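You operate a simulated robot arm through the tools that you are given. There is no shell and no other tool.

You are at the controls of a simulated two-armed robot. One attempt, no reset.

Task
Free the mushroom button, reset, switch to AUTO, start the line, then stop it again.
Fine: use the blue reset button; let it run two to forty seconds; end with the stop button.

The check looks at the end state, three seconds after you hand in, the way a careful person would. Anything else that was tipped, shoved, dropped, spilled or broken makes it a failure.

Robot
Two 7-joint arms with two-finger parallel grippers on one trunk that stands fixed in place. Base frame: the origin is at the foot of the trunk, x ahead of it, y to its left, z up. Lengths are in mm, angles in rad, forces in N, time in s.
The left shoulder is at [64, 182, 1137], the right one opposite. With the tool pointing down near the work surface each hand reaches from about 300 to 740 mm from the base axis, measured 20 degrees to its own side. Payload 3.91 kg a hand.
The TCP of each hand is the grasp point between the finger pads, 30 mm short of the fingertips. In the tool frame z runs along the fingers and y along their closing line. Largest opening 110 mm; finger width 20, thickness 10; the body of the gripper, 48 by 112 mm, starts 55 mm behind the TCP.
Orientation is that of the tool frame in the base frame, as [roll, pitch, yaw] about the fixed x, y, z axes, in that order (R = Rz(yaw) Ry(pitch) Rx(roll)). With the fingers straight down and closing along the base's y, the tool's x points along the base's -x, its y along +y and its z along -z.

Tools
- The arms move only by the tool send_rows. It takes "left_moves", "right_moves" or both (then of equal length, played together; a hand with none holds still); each is a list of rows, each a list of 3 entries, a list of its own where there are three numbers: the gripper command, from -1 (fully open) to 1 (shut), values between in proportion, then the shift along the tool's x, y, z in m, then the turn, a rotation vector about the tool's x, y, z in degrees. In form: [[jaw, [x, y, z], [wx, wy, wz]], ...]. A call has 1 to 20 rows; each row is the pose to reach, as a shift and turn from the pose commanded when the call began, along the tool's axes at that moment. Each row takes 0.2 s and may step no farther than 50 mm and 0.15 rad from the row before; otherwise, or with a gripper value out of range, the whole call is refused. A pose out of reach is approached as far as the arm can. The call stops where the force on the tool passes 40 N (or 10 N more than at its start, if that is more) or the arm is blocked; 0.2 s more then pass. The fingers move at their own pace (about 72 mm/s each) and stop on an object; they squeeze with about 25 N. The grip force told is the motor's: it shows also when the fingers shut on nothing. Time passes only in rows, and 0.2 s behind the last, so rows that repeat a pose let the fingers close. It gives the time, the measured TCP pose, the force on the tool (base axes), the opening and the grip force at its end, in the units of the frame above (readings bear some noise), with the torque about the TCP (base axes, N m) and any sound that the robot's microphone picked up.
- Cameras (640 x 400 px; columns grow to the right, rows downward): "scene" is now at [187.7, 56.8, 1368.6]; the picture's right is [0.61, -0.79, 0.00], its down [-0.14, -0.11, -0.98] and it looks along [0.78, 0.60, -0.18] (base axes); focal length 273 px, centre (320, 200). "left" rides on the left gripper at [72, -17, -103] in its tool frame; the picture's right is [0.23, 0.97, 0.00], its down [-0.76, 0.18, -0.62] and it looks along [-0.61, 0.14, 0.78] (tool axes); focal length 222 px, centre (320, 200). "right" rides on the right gripper at [72, 17, -103] in its tool frame; the picture's right is [-0.23, 0.97, 0.00], its down [-0.76, -0.18, -0.62] and it looks along [-0.61, -0.14, 0.78] (tool axes); focal length 222 px, centre (320, 200). There is no depth. A picture from a camera that has moved, and an enlarged one, comes with that camera's place and axes in the base frame and with its lens.
- get_image(camera): a new picture of that camera. The clock stands still meanwhile.
- slide_trunk(by): moves the trunk up (or, below 0, down) by that many mm; the arms and the scene camera ride with it, the base frame stays. It gives what a move gives, with no picture.
- pan_tilt(pan, tilt): turns the head with the scene camera to pan (to the left, within 1.396 rad either way) and tilt (down, from -0.506 to 1.204), counted from straight ahead of the robot (the tilt from the chest, where the trunk bows). It gives what a move gives.
- inspect(camera, box): a new picture of the part [left, top, right, bottom] of that camera's present view, enlarged. The clock stands still meanwhile.
- close_job(): hands the job in; it is judged then, once.

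Nothing tells you positions but the pictures and the camera data. Unless the task says otherwise, let go and move clear before handing in.

The tools are called after "Emit:" as a command line: name --argument value ..., lists and objects as JSON in quotes. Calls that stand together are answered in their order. send_rows: Moves the arms, as the interface text tells. Its arguments: {"type":"object","properties":{"left_moves":{"type":"array","items":{"type":"array"}},"right_moves":{"type":"array","items":{"type":"array"}}},"required":[]} The other tools are called the same way: slide_trunk (by) moves the trunk up or down; pan_tilt (pan, tilt) turns the head that bears the scene camera; get_image (camera) takes a picture; inspect (camera, box) takes an enlarged picture of a part of a camera's view; close_job () hands the job in.

At the start:

```text
t: 0.0
left_tcp_pos: [364.9, 420.1, 1281.3]
left_ee_rot: [3.141, 0.001, -3.14]
left_ft_force: [0.3, 0.4, 0.5]
left_wrist_torque: [-0.01, 0.01, -0.01]
left_opening: 110.0
left_finger_force: 0.0
right_tcp_pos: [359.3, 64.2, 1270.5]
right_ee_rot: [3.141, 0.002, 3.141]
right_ft_force: [-0.5, -1.1, 0.3]
right_wrist_torque: [0.01, 0.02, -0.01]
right_opening: 109.9
right_finger_force: 0.1
trunk travel left (down, up): [-400.0, 114.0]
head pan, tilt (commanded): [0.661, 0.178]
```

scene: 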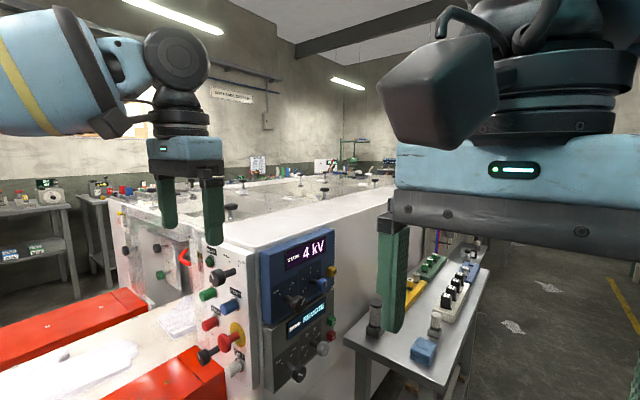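
right: 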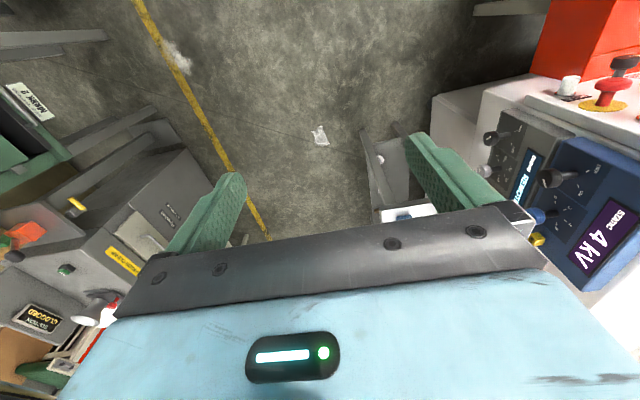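
left: 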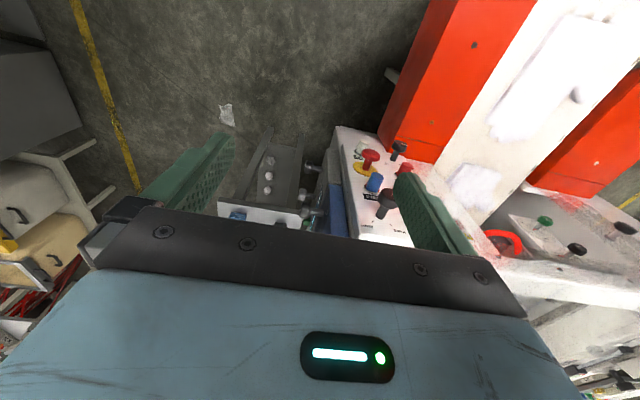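

I see a white control panel left of centre with a red mushroom button on a yellow disc and some coloured buttons and black knobs, and blue instrument boxes beside it. First I'll zoom in to read the labels.

Emit:
inspect --camera "scene" --box '[160, 230, 360, 400]'

Emit:
inspect --camera "left" --box '[300, 110, 460, 250]'

Emit:
inspect --camera "right" --box '[440, 30, 640, 290]'

```text
2.35 times, centred on (260, 315) of scene
camera zoom: at [187.7, 56.8, 1368.6], right [0.61, -0.79, 0.0], down [-0.14, -0.11, -0.98], along [0.78, 0.6, -0.18], focal length 642 px, centre (461, -71)
```

zoom: 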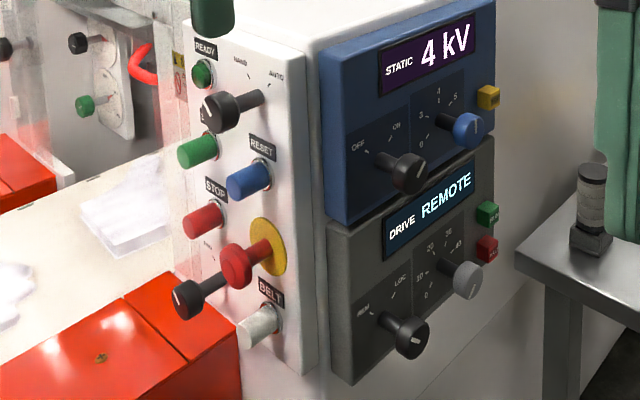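

```text
2.86 times, centred on (380, 180) of left
camera zoom: at [291.4, 403.8, 1384.3], right [-0.23, 0.97, 0.0], down [0.76, 0.18, 0.62], along [0.61, 0.14, -0.78], focal length 635 px, centre (149, 257)
```

zoom: 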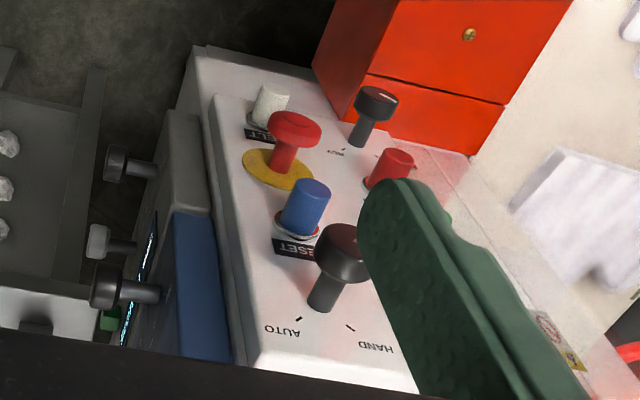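

```text
1.54 times, centred on (540, 160) of right
camera zoom: at [286.5, 81.5, 1374.4], right [0.23, 0.97, 0.0], down [0.76, -0.18, 0.62], along [0.61, -0.14, -0.78], focal length 342 px, centre (-18, 262)
```

zoom: 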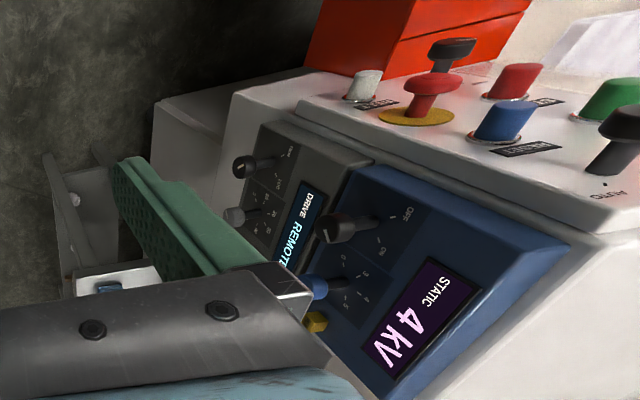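

The panel faces the robot (normal about -x), with its face near x≈525 and the mushroom at about (489, 564, 942). I'll zoom in tighter to read labels and knob states.

Emit:
inspect --camera "scene" --box '[205, 235, 265, 305]'

Emit:
inspect --camera "scene" --box '[190, 300, 270, 390]'

Emit:
inspect --camera "scene" --box '[255, 225, 345, 390]'

Emit:
inspect --camera "left" --box '[340, 130, 440, 240]'

```text
5.71 times, centred on (235, 270) of scene
camera zoom: at [187.7, 56.8, 1368.6], right [0.61, -0.79, 0.0], down [-0.14, -0.11, -0.98], along [0.78, 0.6, -0.18], focal length 1560 px, centre (806, -200)
```

zoom: 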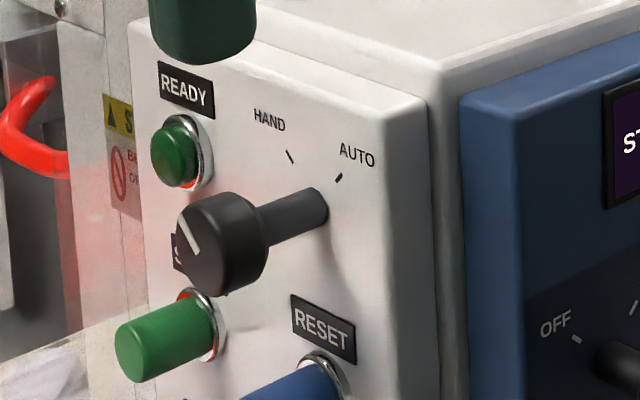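

```text
4.44 times, centred on (230, 345) of scene
camera zoom: at [187.7, 56.8, 1368.6], right [0.61, -0.79, 0.0], down [-0.14, -0.11, -0.98], along [0.78, 0.6, -0.18], focal length 1213 px, centre (720, -444)
```

zoom: 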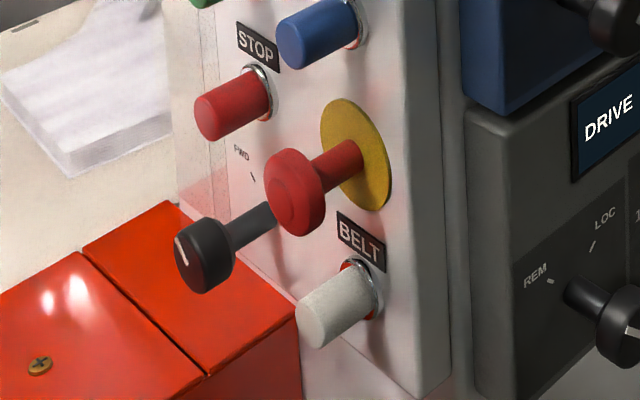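

```text
2.42 times, centred on (300, 308) of scene
camera zoom: at [187.7, 56.8, 1368.6], right [0.61, -0.79, 0.0], down [-0.14, -0.11, -0.98], along [0.78, 0.6, -0.18], focal length 662 px, centre (368, -61)
```

zoom: 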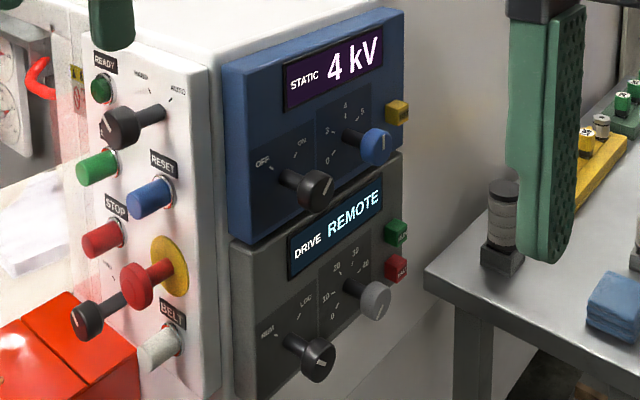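

```text
3.64 times, centred on (390, 185) of left
camera zoom: at [291.4, 403.8, 1384.3], right [-0.23, 0.97, 0.0], down [0.76, 0.18, 0.62], along [0.61, 0.14, -0.78], focal length 808 px, centre (66, 254)
```

zoom: 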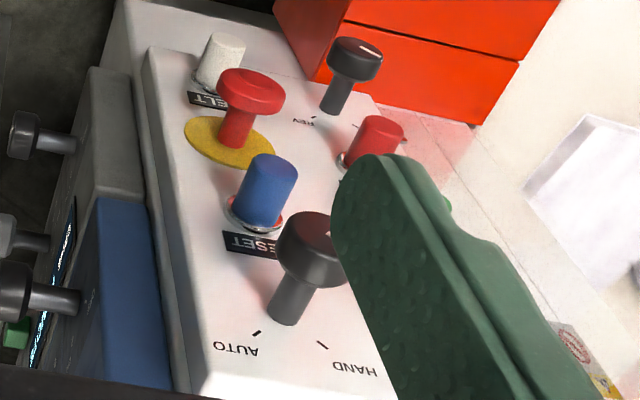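

The READY, START and STOP labels and the HAND/AUTO knob (currently on HAND) are readable. The layout is two columns at y≈560 and y≈650, with rows at z≈1105, 1025, 943 and 858. Next I'll turn the left tool to point at the panel and centre the head camera on it.

Emit:
send_rows --left_moves '[[-1, [-0.002, 0.005, 0.01], [0, -8.18, 0]], [-1, [-0.004, 0.01, 0.02], [0, -16.36, 0]], [-1, [-0.006, 0.015, 0.03], [0, -24.54, 0]], [-1, [-0.008, 0.02, 0.04], [0, -32.73, 0]], [-1, [-0.01, 0.025, 0.05], [0, -40.9, 0]], [-1, [-0.012, 0.03, 0.06], [0, -49.09, 0]], [-1, [-0.014, 0.035, 0.07], [0, -57.27, 0]], [-1, [-0.016, 0.04, 0.08], [0, -65.45, 0]], [-1, [-0.018, 0.045, 0.09], [0, -73.6, 0]], [-1, [-0.02, 0.05, 0.1], [0, -81.8, 0]], [-1, [-0.022, 0.055, 0.11], [0, -90, 0]]]'

Emit:
pan_tilt --pan 1.0 --tilt 0.5

Emit:
get_image --camera "scene"

Emit:
get_image --camera "left"

```text
t: 2.4
left_tcp_pos: [384.7, 475.6, 1172.0]
left_ee_rot: [0.388, 1.568, 0.388]
left_ft_force: [-0.2, -0.3, 0.8]
left_wrist_torque: [-0.01, 0.02, -0.04]
left_opening: 110.0
left_finger_force: 0.0
right_tcp_pos: [360.1, 64.7, 1269.9]
right_ee_rot: [3.141, 0.002, 3.14]
right_ft_force: [-1.0, -0.2, 0.1]
right_wrist_torque: [0.01, 0.0, 0.01]
right_opening: 110.0
right_finger_force: 0.1
trunk travel left (down, up): [-400.0, 114.0]
head pan, tilt (commanded): [0.661, 0.178]
```

```text
t: 3.2
left_tcp_pos: [386.5, 475.7, 1171.7]
left_ee_rot: [0.527, 1.57, 0.525]
left_ft_force: [0.3, 0.3, -1.0]
left_wrist_torque: [-0.03, -0.02, 0.06]
left_opening: 110.0
left_finger_force: 0.1
right_tcp_pos: [362.3, 64.3, 1268.1]
right_ee_rot: [-3.137, -0.004, 3.135]
right_ft_force: [0.4, -0.3, 0.5]
right_wrist_torque: [0.01, 0.01, -0.01]
right_opening: 110.0
right_finger_force: 0.1
trunk travel left (down, up): [-400.0, 114.0]
head pan, tilt (commanded): [1.0, 0.499]
```

```text
taken
camera scene: at [174.1, 70.5, 1350.3], right [0.76, -0.65, 0.0], down [-0.24, -0.28, -0.93], along [0.6, 0.71, -0.36], focal length 273 px, centre (320, 200)
```

scene: 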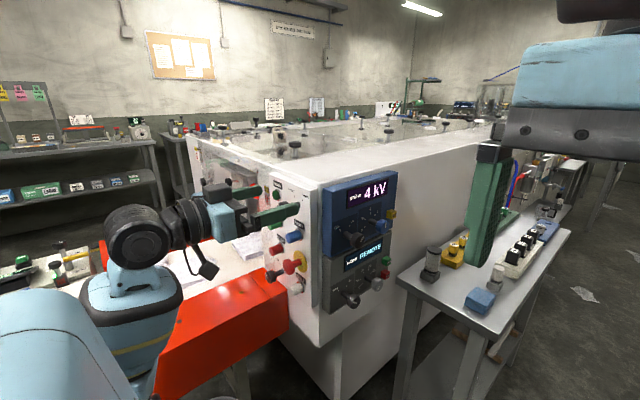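

```text
taken
camera left: at [282.3, 458.5, 1098.5], right [0.0, 0.97, -0.23], down [-0.62, 0.18, 0.76], along [0.78, 0.14, 0.61], focal length 222 px, centre (320, 200)
```

left: 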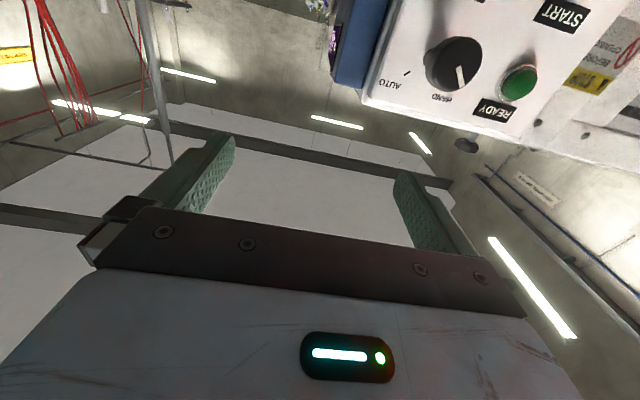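

The tool now points at the panel (tool z = +x, x = down, y = +y). I'll lower it in front of the mushroom at about x=395 to look at it closely with the wrist camera.

Emit:
send_rows --left_moves '[[-1, [0.029, 0.011, 0.001], [0, 0, 0]], [-1, [0.058, 0.022, 0.002], [0, 0, 0]], [-1, [0.087, 0.033, 0.003], [0, 0, 0]], [-1, [0.116, 0.044, 0.004], [0, 0, 0]], [-1, [0.145, 0.055, 0.005], [0, 0, 0]], [-1, [0.174, 0.066, 0.006], [0, 0, 0]], [-1, [0.203, 0.077, 0.007], [0, 0, 0]], [-1, [0.23, 0.088, 0.0085], [0, 0, 0]], [-1, [0.23, 0.088, 0.0085], [0, 0, 0]]]'

Emit:
get_image --camera "scene"

Emit:
get_image --camera "left"

```text
t: 5.2
left_tcp_pos: [395.6, 563.3, 938.7]
left_ee_rot: [-2.893, 1.57, -2.892]
left_ft_force: [0.1, 1.1, 0.0]
left_wrist_torque: [0.03, 0.02, 0.01]
left_opening: 110.0
left_finger_force: 0.1
right_tcp_pos: [362.9, 63.7, 1266.8]
right_ee_rot: [-3.137, -0.006, 3.136]
right_ft_force: [1.1, 0.2, -0.5]
right_wrist_torque: [0.02, 0.02, 0.01]
right_opening: 109.9
right_finger_force: 0.0
trunk travel left (down, up): [-400.0, 114.0]
head pan, tilt (commanded): [1.0, 0.499]
```

```text
taken
camera scene: at [173.7, 70.8, 1350.3], right [0.77, -0.64, 0.0], down [-0.23, -0.28, -0.93], along [0.6, 0.71, -0.37], focal length 273 px, centre (320, 200)
```

scene: 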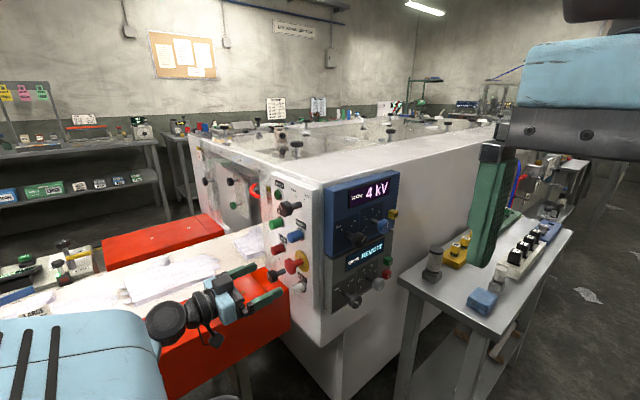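

```text
taken
camera left: at [291.2, 546.2, 867.2], right [0.0, 0.97, -0.23], down [-0.62, 0.18, 0.76], along [0.78, 0.14, 0.61], focal length 222 px, centre (320, 200)
```

left: 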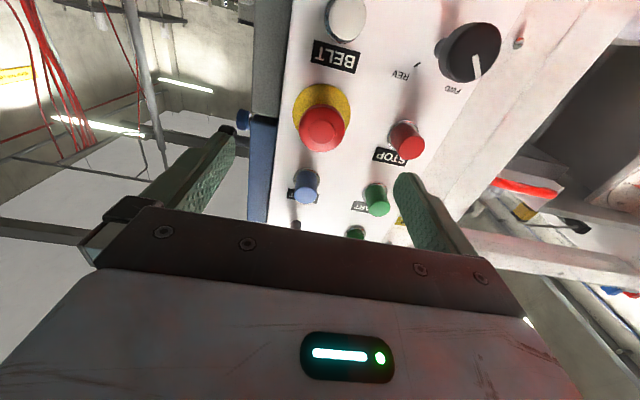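

The mushroom axis agrees across views at y≈565, z≈941. I'll zoom in on it and on the other controls from this viewpoint.

Emit:
inspect --camera "left" --box '[270, 70, 370, 170]'

Emit:
inspect --camera "left" --box '[270, 0, 530, 250]'

Emit:
inspect --camera "scene" --box '[250, 170, 330, 300]'

Emit:
inspect --camera "scene" --box '[120, 180, 300, 300]'

```text
4.00 times, centred on (320, 120) of left
camera zoom: at [291.2, 546.2, 867.2], right [0.0, 0.97, -0.23], down [-0.62, 0.18, 0.76], along [0.78, 0.14, 0.61], focal length 888 px, centre (320, 520)
```

zoom: 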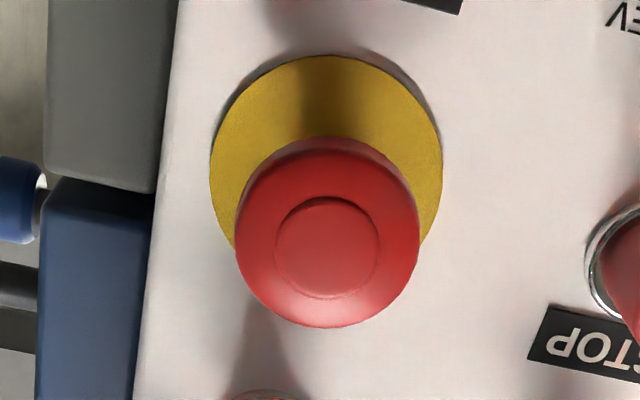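

```text
1.60 times, centred on (400, 125) of left
camera zoom: at [291.2, 546.2, 867.2], right [0.0, 0.97, -0.23], down [-0.62, 0.18, 0.76], along [0.78, 0.14, 0.61], focal length 355 px, centre (192, 320)
```

zoom: 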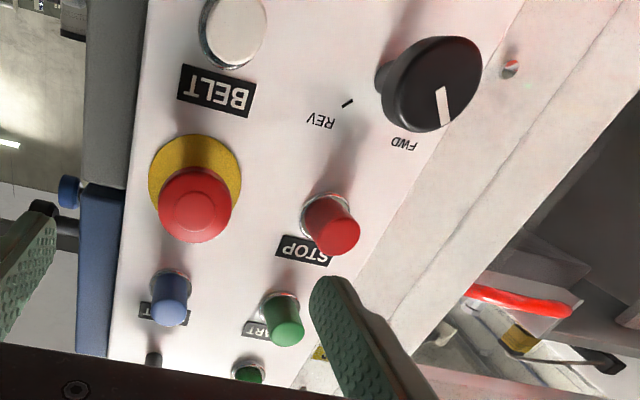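

```text
3.08 times, centred on (290, 235) of scene
camera zoom: at [173.7, 70.8, 1350.3], right [0.77, -0.64, 0.0], down [-0.23, -0.28, -0.93], along [0.6, 0.71, -0.37], focal length 840 px, centre (412, 92)
```

zoom: 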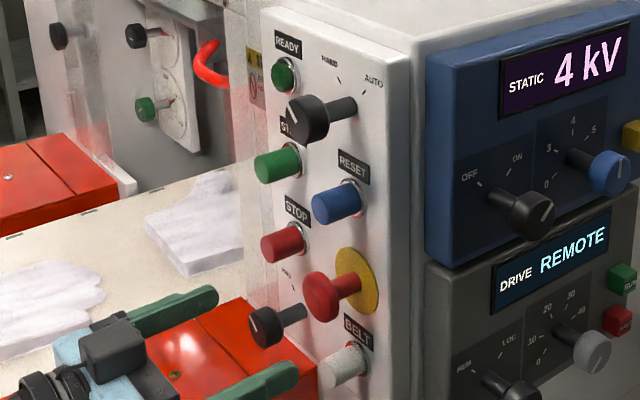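

```text
3.33 times, centred on (210, 240) of scene
camera zoom: at [173.7, 70.8, 1350.3], right [0.77, -0.64, 0.0], down [-0.23, -0.28, -0.93], along [0.6, 0.71, -0.37], focal length 910 px, centre (687, 67)
```

zoom: 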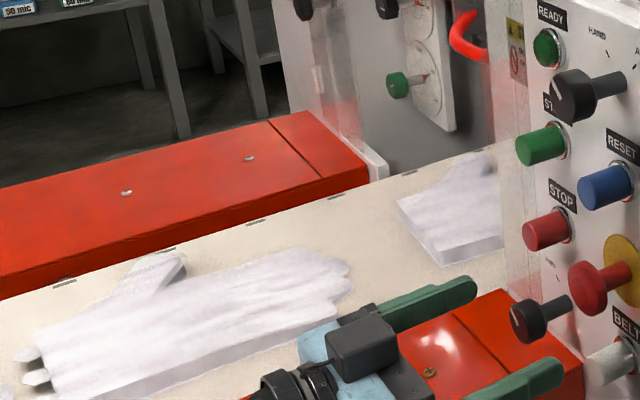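

The mushroom head is about 42 mm wide, with its front at x≈490 and the panel face at x≈530. I'll narrow the fingers to about 70 mm and bring the pads around the head without closing yet.

Emit:
send_rows --left_moves '[[-0.27, [-0.0015, 0.001, 0.01], [0, 0, 0]], [-0.27, [-0.0033, 0.0022, 0.025], [0, 0, 0]], [-0.27, [-0.0033, 0.0022, 0.04], [0, 0, 0]], [-0.27, [-0.0033, 0.0022, 0.06], [0, 0, 0]], [-0.27, [-0.0033, 0.0022, 0.078], [0, 0, 0]], [-0.27, [-0.0033, 0.0022, 0.0895], [0, 0, 0]], [-0.27, [-0.0033, 0.0022, 0.0895], [0, 0, 0]]]'

Emit:
get_image --camera "left"

Emit:
inspect --camera "scene" --box '[230, 170, 340, 320]'

```text
t: 6.8
left_tcp_pos: [484.2, 564.9, 944.3]
left_ee_rot: [2.981, 1.57, 2.98]
left_ft_force: [-0.3, -1.1, 0.2]
left_wrist_torque: [0.01, 0.01, -0.01]
left_opening: 69.8
left_finger_force: 0.1
right_tcp_pos: [362.1, 64.6, 1267.2]
right_ee_rot: [-3.138, -0.005, 3.137]
right_ft_force: [-0.7, -0.2, -0.3]
right_wrist_torque: [0.03, 0.0, 0.0]
right_opening: 110.0
right_finger_force: 0.0
trunk travel left (down, up): [-400.0, 114.0]
head pan, tilt (commanded): [1.0, 0.499]
```

```text
taken
camera left: at [380.9, 549.4, 871.8], right [0.0, 0.97, -0.23], down [-0.62, 0.18, 0.76], along [0.78, 0.14, 0.61], focal length 222 px, centre (320, 200)
```

left: 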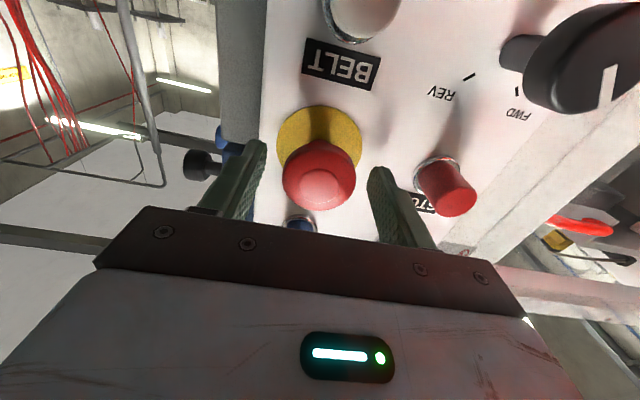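

```text
2.67 times, centred on (285, 245) of scene
camera zoom: at [173.4, 71.3, 1350.2], right [0.77, -0.64, 0.0], down [-0.23, -0.28, -0.93], along [0.59, 0.72, -0.37], focal length 728 px, centre (413, 80)
```

zoom: 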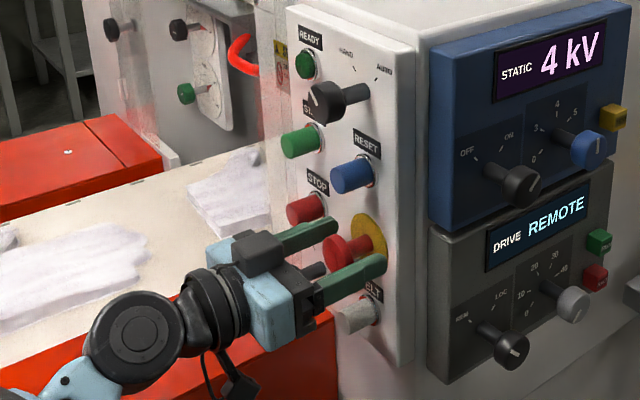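

The head sits between the pads, roughly centred. I'll close on it and read the opening and grip force.

Emit:
send_rows --left_moves '[[0.1, [0, 0.0015, 0.003], [0, 0, 0]], [0.3, [0, 0.0015, 0.003], [0, 0, 0]], [0.6, [0, 0.0015, 0.003], [0, 0, 0]], [0.6, [0, 0.0015, 0.003], [0, 0, 0]]]'

Emit:
get_image --camera "left"

```text
t: 7.8
left_tcp_pos: [487.4, 563.9, 944.9]
left_ee_rot: [3.047, 1.568, 3.041]
left_ft_force: [-1.7, -19.3, -4.9]
left_wrist_torque: [-0.09, -0.15, -0.22]
left_opening: 40.1
left_finger_force: 44.9
right_tcp_pos: [362.4, 62.1, 1267.2]
right_ee_rot: [-3.137, -0.007, 3.136]
right_ft_force: [-0.7, 0.8, 0.8]
right_wrist_torque: [-0.01, 0.0, -0.01]
right_opening: 110.0
right_finger_force: 0.2
trunk travel left (down, up): [-400.0, 114.0]
head pan, tilt (commanded): [1.0, 0.499]
```

```text
taken
camera left: at [383.9, 548.4, 872.0], right [0.0, 0.97, -0.23], down [-0.62, 0.18, 0.76], along [0.78, 0.14, 0.61], focal length 222 px, centre (320, 200)
```

left: 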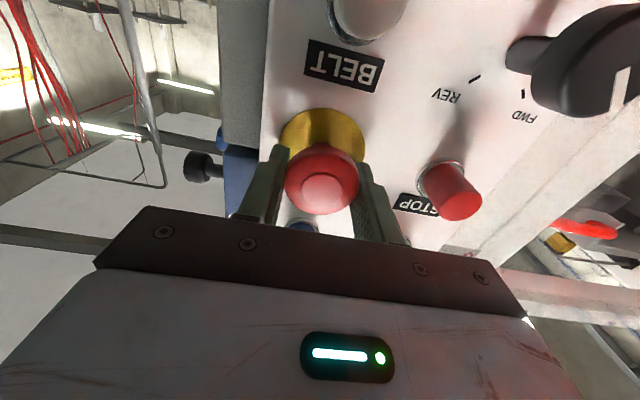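

The pads hold the head at a 40 mm opening, with about 19 N of side load because I'm roughly 3 mm too far in +y. I'll ease that off and twist clockwise in small steps, listening for a click.

Emit:
send_rows --left_moves '[[0.6, [0, -0.003, 0], [0, 0, 0]], [0.6, [0, -0.003, 0], [0, 0, 7]], [0.6, [0, -0.003, 0], [0, 0, 14]], [0.6, [0, -0.003, 0], [0, 0, 21]], [0.6, [0, -0.003, 0], [0, 0, 28]], [0.6, [0, -0.003, 0], [0, 0, 28]]]'

Emit:
get_image --camera "left"

```text
t: 9.2
left_tcp_pos: [485.3, 562.9, 942.8]
left_ee_rot: [1.576, 1.079, 1.573]
left_ft_force: [-6.8, -16.2, -12.1]
left_wrist_torque: [-0.09, 0.04, -0.01]
left_opening: 40.3
left_finger_force: 44.8
right_tcp_pos: [362.3, 62.8, 1267.6]
right_ee_rot: [-3.137, -0.007, 3.137]
right_ft_force: [0.6, -0.6, -0.2]
right_wrist_torque: [-0.01, -0.03, 0.01]
right_opening: 110.3
right_finger_force: 0.0
trunk travel left (down, up): [-400.0, 114.0]
head pan, tilt (commanded): [1.0, 0.499]
```

```text
taken
camera left: at [383.5, 582.3, 872.2], right [0.0, 0.97, 0.26], down [-0.62, -0.2, 0.76], along [0.78, -0.16, 0.6], focal length 222 px, centre (320, 200)
```

left: 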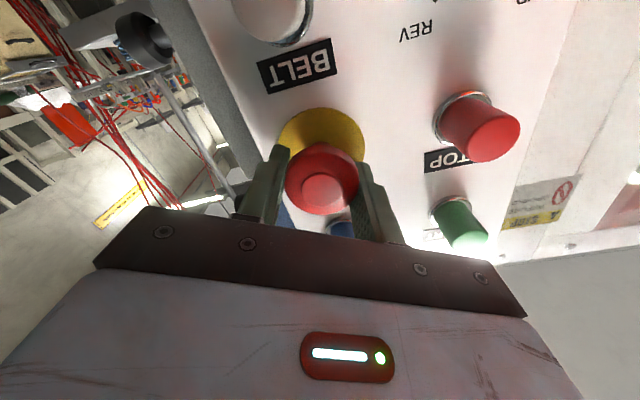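

The twist went 28° with little torque and no click yet. I'll continue clockwise to about 56° and then check.

Emit:
send_rows --left_moves '[[0.6, [0, -0.001, 0], [0, 0, 7]], [0.6, [0, -0.001, 0], [0, 0, 14]], [0.6, [0, -0.001, 0], [0, 0, 21]], [0.6, [0, -0.001, 0], [0, 0, 28]], [0.6, [0, -0.001, 0], [0, 0, 28]]]'

Emit:
inspect --camera "scene" --box '[250, 170, 330, 300]'

Emit:
get_image --camera "left"

```text
t: 10.4
left_tcp_pos: [486.8, 559.8, 942.6]
left_ee_rot: [1.575, 0.592, 1.568]
left_ft_force: [-6.9, -19.8, -13.0]
left_wrist_torque: [-0.55, -0.1, -0.28]
left_opening: 40.4
left_finger_force: 45.0
right_tcp_pos: [359.0, 63.2, 1271.2]
right_ee_rot: [-3.141, 0.002, -3.139]
right_ft_force: [0.6, 0.1, -0.2]
right_wrist_torque: [-0.01, -0.02, 0.02]
right_opening: 109.9
right_finger_force: 0.1
trunk travel left (down, up): [-400.0, 114.0]
head pan, tilt (commanded): [1.0, 0.499]
```

```text
3.08 times, centred on (290, 235) of scene
camera zoom: at [165.3, 74.1, 1341.7], right [0.83, -0.56, 0.0], down [-0.25, -0.37, -0.89], along [0.5, 0.74, -0.45], focal length 840 px, centre (412, 92)
```

zoom: 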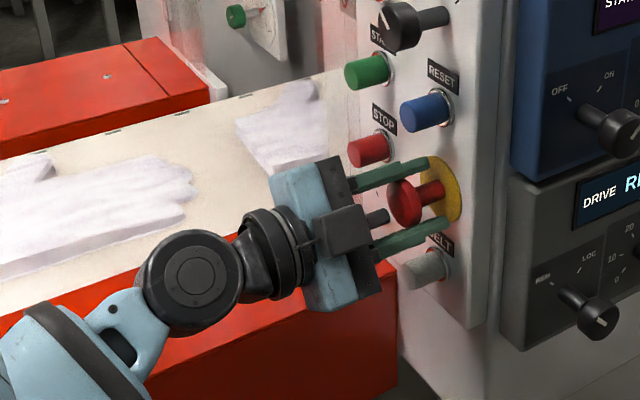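

```text
taken
camera left: at [383.7, 611.8, 888.8], right [0.01, 0.73, 0.68], down [-0.62, -0.53, 0.57], along [0.78, -0.43, 0.45], focal length 222 px, centre (320, 200)
```

left: 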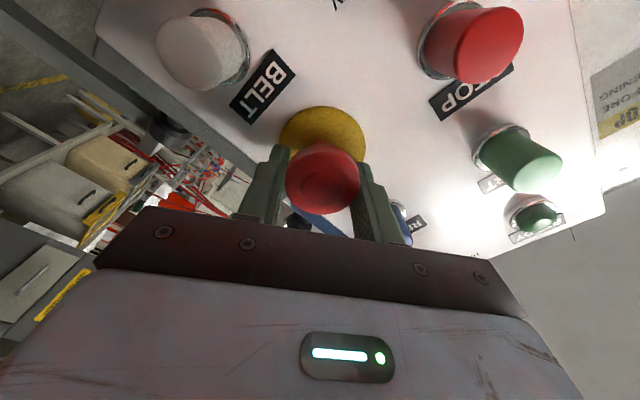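

Torque is now resisting at -0.55 N m and I see a steady outward push of about 7 N, so it may be at its twist limit or unlatched. I'll open the fingers and see whether the head moved out.

Emit:
send_rows --left_moves '[[0.1, [0, 0, 0], [0, 0, 0]], [-0.2, [0, 0, 0], [0, 0, 0]], [-0.2, [0, 0, 0], [0, 0, 0]]]'

Emit:
get_image --camera "left"

Emit:
inspect --camera "scene" --box '[270, 170, 330, 270]'

```text
t: 11.2
left_tcp_pos: [485.6, 564.4, 943.9]
left_ee_rot: [1.569, 0.594, 1.571]
left_ft_force: [0.7, 0.2, 0.4]
left_wrist_torque: [-0.01, 0.01, -0.02]
left_opening: 66.3
left_finger_force: 0.1
right_tcp_pos: [359.7, 63.9, 1269.7]
right_ee_rot: [-3.141, 0.002, 3.141]
right_ft_force: [-0.8, -0.3, -0.9]
right_wrist_torque: [0.02, 0.01, 0.01]
right_opening: 109.8
right_finger_force: 0.1
trunk travel left (down, up): [-400.0, 114.0]
head pan, tilt (commanded): [1.0, 0.499]
```

```text
taken
camera left: at [383.6, 614.2, 889.7], right [0.0, 0.73, 0.68], down [-0.62, -0.53, 0.57], along [0.78, -0.42, 0.46], focal length 222 px, centre (320, 200)
```

left: 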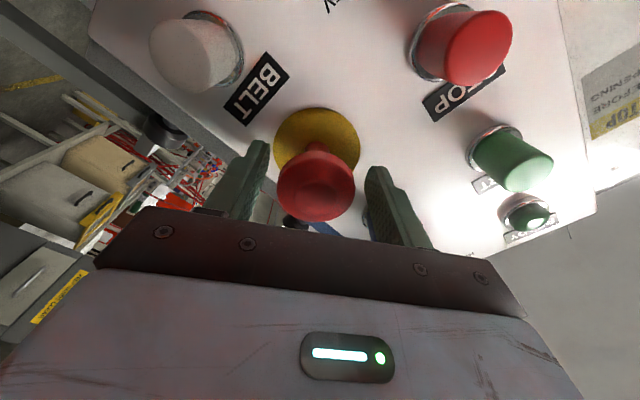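

```text
4.00 times, centred on (300, 220) of scene
camera zoom: at [164.9, 75.8, 1341.0], right [0.83, -0.55, 0.0], down [-0.25, -0.38, -0.89], along [0.49, 0.74, -0.46], focal length 1092 px, centre (400, 120)
```

zoom: 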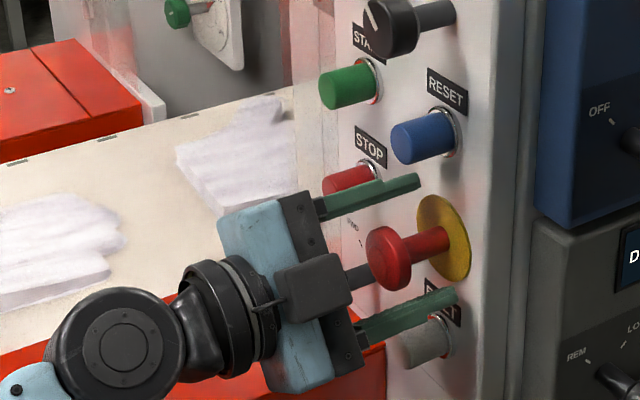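

The head looks larger relative to the yellow disc than before, suggesting it popped outward by several mm. I'll zoom to confirm, and check the READY lamp.

Emit:
inspect --camera "left" --box '[266, 100, 366, 230]'

Emit:
inspect --camera "left" --box '[400, 0, 620, 260]'

Emit:
inspect --camera "scene" --box '[240, 100, 400, 280]'

```text
3.08 times, centred on (316, 165) of left
camera zoom: at [383.6, 614.2, 889.7], right [0.0, 0.73, 0.68], down [-0.62, -0.53, 0.57], along [0.78, -0.42, 0.46], focal length 684 px, centre (332, 308)
```

zoom: 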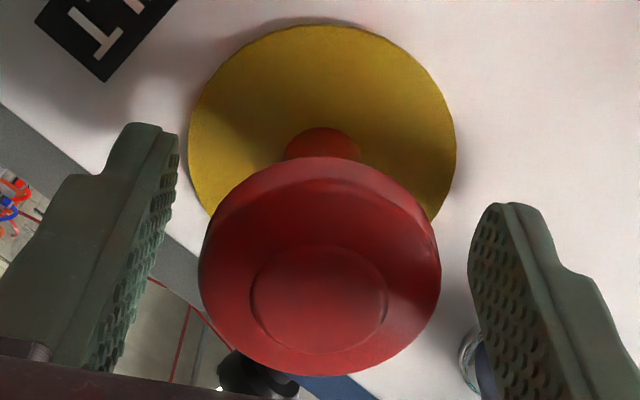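

```text
1.54 times, centred on (510, 130) of left
camera zoom: at [383.6, 614.2, 889.7], right [0.0, 0.73, 0.68], down [-0.62, -0.53, 0.57], along [0.78, -0.42, 0.46], focal length 342 px, centre (28, 308)
```

zoom: 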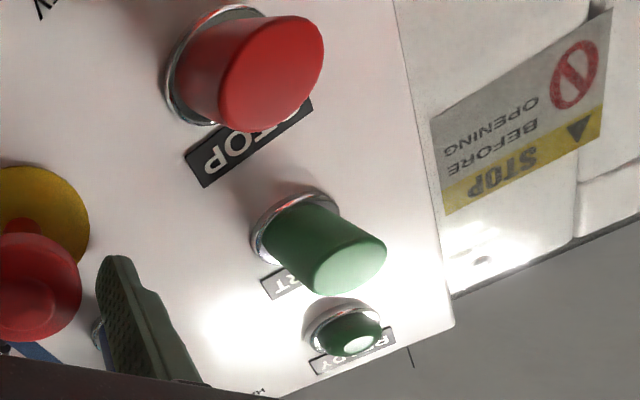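

```text
2.22 times, centred on (320, 190) of scene
camera zoom: at [164.9, 75.8, 1341.0], right [0.83, -0.55, 0.0], down [-0.25, -0.38, -0.89], along [0.49, 0.74, -0.46], focal length 607 px, centre (320, 222)
```

zoom: 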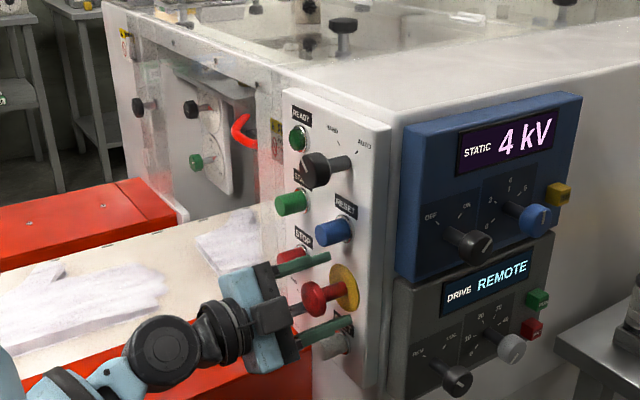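

Comparing head-to-disc distances in the scene views (39 mm before, 46 mm now), the mushroom has sprung out about 7 mm and is free. I'll back straight out, un-rotate the wrist, and go up to view the RESET and knob rows.

Emit:
send_rows --left_moves '[[-0.2, [0, 0, -0.02], [0, 0, 0]], [-0.2, [0, 0, -0.05], [0, 0, 0]], [-0.2, [0, 0, -0.09], [0, 0, 0]], [-0.2, [-0.004, 0.006, -0.09], [0, 0, -8]], [0.2, [-0.009, 0.011, -0.09], [0, 0, -16]], [0.5, [-0.013, 0.017, -0.09], [0, 0, -24]], [1, [-0.018, 0.022, -0.09], [0, 0, -32]], [1, [-0.023, 0.028, -0.09], [0, 0, -40]], [1, [-0.028, 0.034, -0.09], [0, 0, -48]], [1, [-0.035, 0.044, -0.09], [0, 0, -56]], [1, [-0.035, 0.044, -0.09], [0, 0, -56]]]'

Emit:
get_image --camera "left"

Emit:
get_image --camera "scene"

```text
t: 13.6
left_tcp_pos: [397.4, 559.1, 1001.1]
left_ee_rot: [-1.152, 1.57, -1.15]
left_ft_force: [0.3, 0.3, -0.2]
left_wrist_torque: [0.02, 0.0, 0.03]
left_opening: 0.1
left_finger_force: 25.3
right_tcp_pos: [360.1, 64.5, 1269.9]
right_ee_rot: [-3.141, 0.001, 3.141]
right_ft_force: [0.1, 0.4, -1.3]
right_wrist_torque: [0.04, -0.02, -0.02]
right_opening: 110.0
right_finger_force: 0.1
trunk travel left (down, up): [-400.0, 114.0]
head pan, tilt (commanded): [1.0, 0.499]
```

```text
taken
camera left: at [294.0, 542.2, 927.4], right [0.0, 0.97, -0.23], down [-0.62, 0.18, 0.76], along [0.78, 0.14, 0.61], focal length 222 px, centre (320, 200)
```

left: 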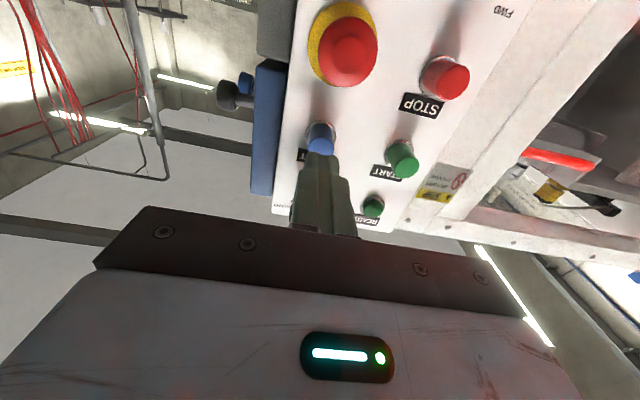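

```text
taken
camera scene: at [164.9, 75.9, 1340.9], right [0.83, -0.55, 0.0], down [-0.25, -0.38, -0.89], along [0.49, 0.74, -0.46], focal length 273 px, centre (320, 200)
```

scene: 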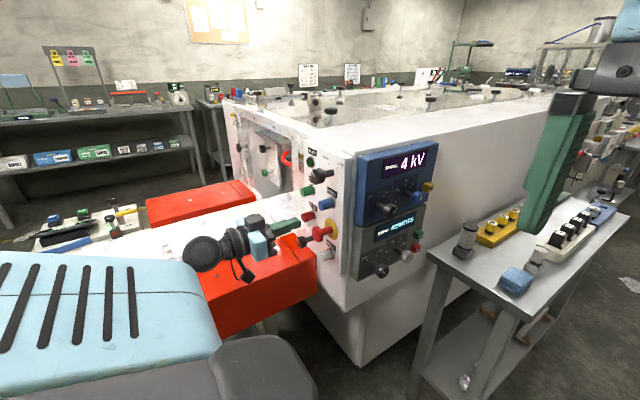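

I need precise positions for RESET, START, STOP and the knob, so I'll zoom the current scene and wrist views.

Emit:
inspect --camera "scene" --box '[280, 130, 380, 280]'

Emit:
inspect --camera "left" --box '[270, 0, 490, 240]'

```text
2.67 times, centred on (330, 205) of scene
camera zoom: at [164.9, 75.9, 1340.9], right [0.83, -0.55, 0.0], down [-0.25, -0.38, -0.89], along [0.49, 0.74, -0.46], focal length 728 px, centre (293, 187)
```

zoom: 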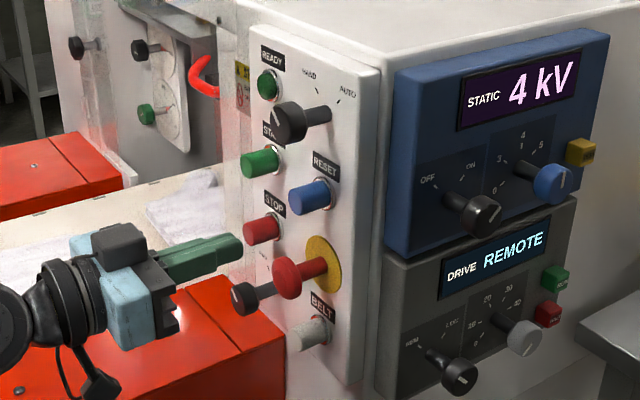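

```text
1.67 times, centred on (380, 120) of left
camera zoom: at [294.0, 542.2, 927.4], right [0.0, 0.97, -0.23], down [-0.62, 0.18, 0.76], along [0.78, 0.14, 0.61], focal length 370 px, centre (220, 333)
```

zoom: 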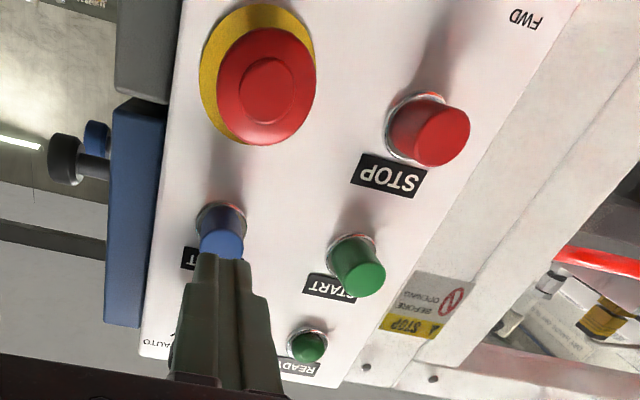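

The controls sit on a regular grid: columns at y≈565 and 658, rows at z≈1100, 1020, 940 and 860. RESET's front is at about (497, 565, 1020). I'll press it with closed fingertips, approaching slowly and watching force and sound.

Emit:
send_rows --left_moves '[[1, [-0.0184, 0.0059, 0.01], [0, 0, 0]], [1, [-0.0184, 0.0059, 0.04], [0, 0, 0]], [1, [-0.0184, 0.0059, 0.06], [0, 0, 0]], [1, [-0.0184, 0.0059, 0.065], [0, 0, 0]], [1, [-0.0184, 0.0059, 0.068], [0, 0, 0]], [1, [-0.0184, 0.0059, 0.071], [0, 0, 0]]]'

Emit:
get_image --camera "left"

Emit:
inspect --camera "scene" --box '[280, 130, 380, 280]'

```text
t: 15.0
left_tcp_pos: [465.5, 565.2, 1018.0]
left_ee_rot: [-1.342, 1.569, -1.342]
left_ft_force: [-20.8, -2.5, -3.0]
left_wrist_torque: [0.18, 0.08, -0.11]
left_opening: 0.0
left_finger_force: 25.3
right_tcp_pos: [356.9, 64.6, 1270.8]
right_ee_rot: [3.141, 0.005, 3.141]
right_ft_force: [0.3, 0.7, 0.5]
right_wrist_torque: [-0.03, 0.02, 0.01]
right_opening: 109.9
right_finger_force: 0.1
trunk travel left (down, up): [-400.0, 114.0]
head pan, tilt (commanded): [1.0, 0.499]
heard: click
```

```text
taken
camera left: at [362.3, 548.2, 945.6], right [0.0, 0.97, -0.23], down [-0.62, 0.18, 0.76], along [0.78, 0.14, 0.61], focal length 222 px, centre (320, 200)
```

left: 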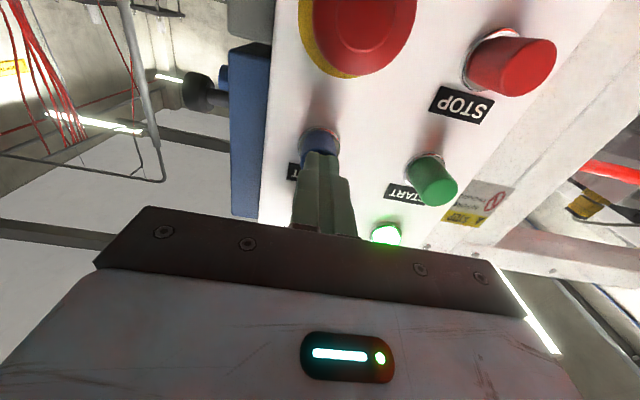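

```text
2.67 times, centred on (330, 205) of scene
camera zoom: at [162.2, 75.8, 1341.2], right [0.83, -0.55, 0.0], down [-0.25, -0.38, -0.89], along [0.49, 0.74, -0.46], focal length 728 px, centre (293, 187)
```

zoom: 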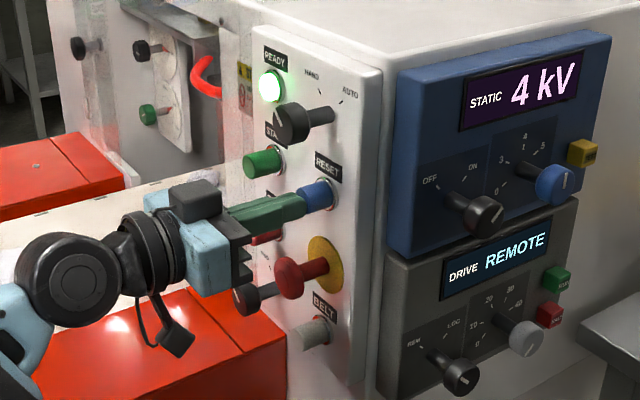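

RESET clicked and the READY lamp is now brightly lit, so the mushroom is free and the reset worked. Next I'll back off, rise to the HAND/AUTO knob (z≈1100), pre-rotate the wrist -35°, and open to about 60 mm.

Emit:
send_rows --left_moves '[[1, [0, 0, -0.02], [0, 0, 0]], [1, [0, 0, -0.06], [0, 0, 0]], [0.5, [-0.02, 0, -0.08], [0, 0, -7]], [0, [-0.04, 0, -0.08], [0, 0, -14]], [-0.09, [-0.06, 0, -0.08], [0, 0, -21]], [-0.09, [-0.075, 0, -0.08], [0, 0, -28]], [-0.09, [-0.081, 0, -0.08], [0, 0, -35]], [-0.09, [-0.081, 0, -0.08], [0, 0, -35]]]'

Emit:
get_image --camera "left"

Emit:
inspect --camera "scene" --box '[290, 130, 350, 200]'

```text
t: 16.8
left_tcp_pos: [388.6, 564.0, 1099.0]
left_ee_rot: [-1.569, 0.958, -1.571]
left_ft_force: [-0.6, 0.7, 0.2]
left_wrist_torque: [-0.03, -0.04, 0.0]
left_opening: 59.7
left_finger_force: 0.1
right_tcp_pos: [360.1, 64.2, 1270.1]
right_ee_rot: [-3.14, 0.003, 3.141]
right_ft_force: [1.1, -0.4, -0.4]
right_wrist_torque: [0.01, 0.06, 0.02]
right_opening: 110.0
right_finger_force: 0.1
trunk travel left (down, up): [-400.0, 114.0]
head pan, tilt (commanded): [1.0, 0.499]
```

```text
taken
camera left: at [284.8, 508.8, 1050.1], right [0.0, 0.67, -0.75], down [-0.62, 0.58, 0.52], along [0.78, 0.46, 0.42], focal length 222 px, centre (320, 200)
```

left: 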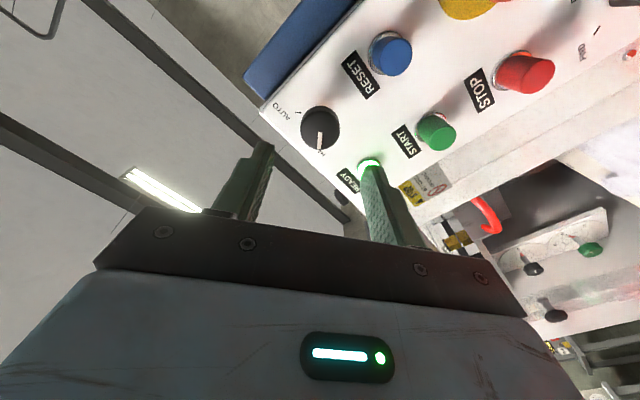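

```text
5.71 times, centred on (320, 165) of scene
camera zoom: at [164.7, 76.0, 1340.9], right [0.83, -0.55, 0.0], down [-0.25, -0.38, -0.89], along [0.49, 0.74, -0.46], focal length 1560 px, centre (320, 400)
```

zoom: 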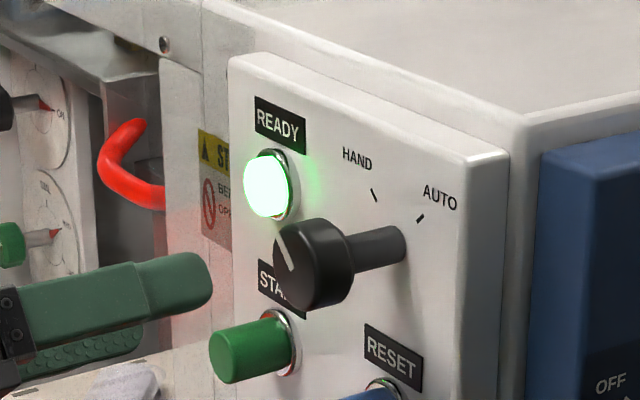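

The knob is centred on the tool axis (y≈564.5, z≈1099.6) with a 34 mm head spanning about x=476 to 498. I'll advance to TCP x≈467 and close on it.

Emit:
send_rows --left_moves '[[-0.09, [0, 0, 0.03], [0, 0, 0]], [-0.09, [0, 0, 0.055], [0, 0, 0]], [-0.09, [0, 0, 0.07], [0, 0, 0]], [-0.09, [0, 0, 0.0785], [0, 0, 0]], [-0.09, [0, 0, 0.0785], [0, 0, 0]], [0.3, [0, 0, 0.0785], [0, 0, 0]], [0.65, [0, 0, 0.0785], [0, 0, 0]], [0.65, [0, 0, 0.0785], [0, 0, 0]]]'

Emit:
get_image --camera "left"

Emit:
inspect --camera "scene" --box '[270, 120, 350, 200]'

```text
t: 18.6
left_tcp_pos: [467.6, 564.6, 1098.7]
left_ee_rot: [-1.568, 0.96, -1.57]
left_ft_force: [2.2, -0.2, 1.1]
left_wrist_torque: [-0.01, -0.04, -0.09]
left_opening: 35.4
left_finger_force: 44.8
right_tcp_pos: [360.7, 63.7, 1270.4]
right_ee_rot: [3.141, 0.001, -3.141]
right_ft_force: [0.1, 1.0, -0.2]
right_wrist_torque: [-0.01, 0.01, 0.04]
right_opening: 109.7
right_finger_force: 0.0
trunk travel left (down, up): [-400.0, 114.0]
head pan, tilt (commanded): [1.0, 0.499]
```

```text
taken
camera left: at [363.5, 509.2, 1049.9], right [0.0, 0.67, -0.74], down [-0.62, 0.58, 0.52], along [0.78, 0.46, 0.42], focal length 222 px, centre (320, 200)
```

left: 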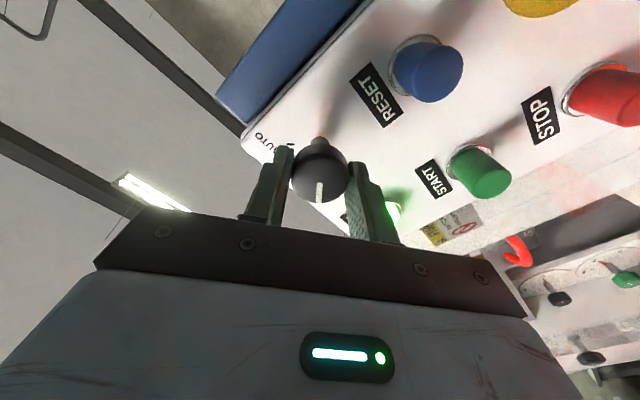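

```text
5.00 times, centred on (310, 160) of scene
camera zoom: at [164.9, 75.8, 1340.9], right [0.83, -0.55, 0.0], down [-0.25, -0.38, -0.89], along [0.49, 0.74, -0.46], focal length 1365 px, centre (370, 400)
```

zoom: 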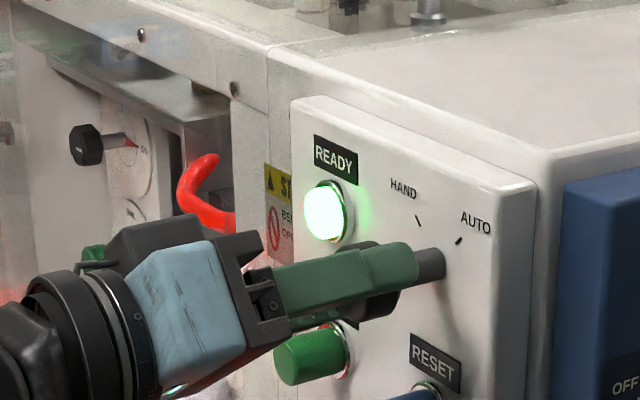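

The grip is well centred (35.4 mm, near-zero force). The pointer sits at about 45° left (HAND) and AUTO is about 45° right, so I'll turn clockwise 90°.

Emit:
send_rows --left_moves '[[0.65, [0, 0, 0], [0, 0, 7.5]], [0.65, [0, 0, 0], [0, 0, 15]], [0.65, [0, 0, 0], [0, 0, 22.5]], [0.65, [0, 0, 0], [0, 0, 30]], [0.65, [0, 0, 0], [0, 0, 37.5]], [0.65, [0, 0, 0], [0, 0, 45]], [0.65, [0, 0, 0], [0, 0, 52.5]], [0.65, [0, 0, 0], [0, 0, 60]], [0.65, [0, 0, 0], [0, 0, 67.5]], [0.65, [0, 0, 0], [0, 0, 75]], [0.65, [0, 0, 0], [0, 0, 82.5]], [0.65, [0, 0, 0], [0, 0, 90]], [0.65, [0, 0, 0], [0, 0, 90]]]'

Emit:
get_image --camera "left"

Emit:
inspect --camera "scene" --box '[270, 120, 370, 260]'

```text
t: 21.4
left_tcp_pos: [466.8, 565.7, 1100.4]
left_ee_rot: [1.57, 0.607, 1.569]
left_ft_force: [7.6, 4.8, 9.4]
left_wrist_torque: [-0.11, -0.28, 0.05]
left_opening: 35.2
left_finger_force: 44.8
right_tcp_pos: [360.0, 64.6, 1270.8]
right_ee_rot: [-3.141, 0.0, -3.14]
right_ft_force: [0.4, 0.2, -0.1]
right_wrist_torque: [-0.02, -0.01, 0.0]
right_opening: 110.1
right_finger_force: 0.0
trunk travel left (down, up): [-400.0, 114.0]
head pan, tilt (commanded): [1.0, 0.499]
```

```text
taken
camera left: at [363.6, 614.9, 1044.3], right [0.0, 0.74, 0.67], down [-0.62, -0.52, 0.58], along [0.78, -0.42, 0.46], focal length 222 px, centre (320, 200)
```

left: 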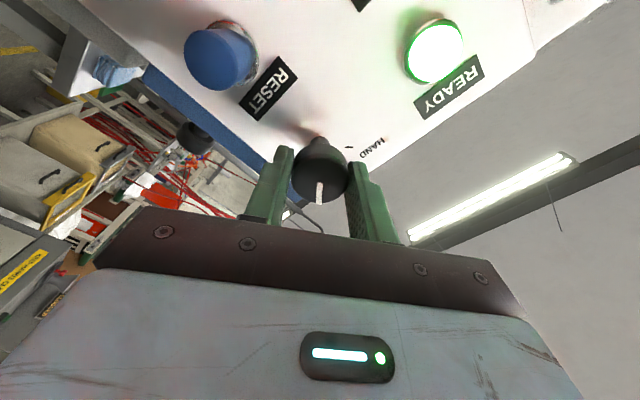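

```text
2.86 times, centred on (320, 190) of scene
camera zoom: at [165.0, 76.0, 1340.9], right [0.84, -0.55, 0.0], down [-0.25, -0.38, -0.89], along [0.49, 0.74, -0.46], focal length 780 px, centre (320, 229)
```

zoom: 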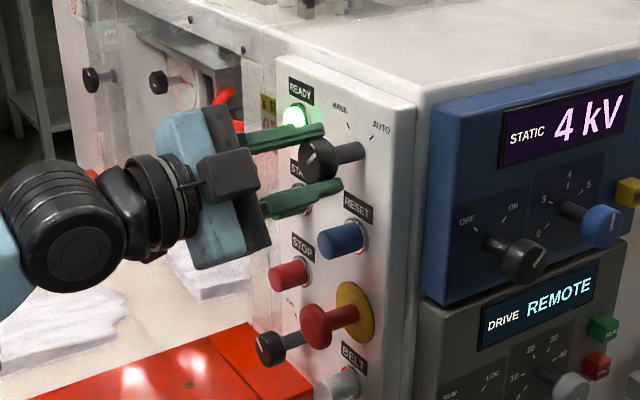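

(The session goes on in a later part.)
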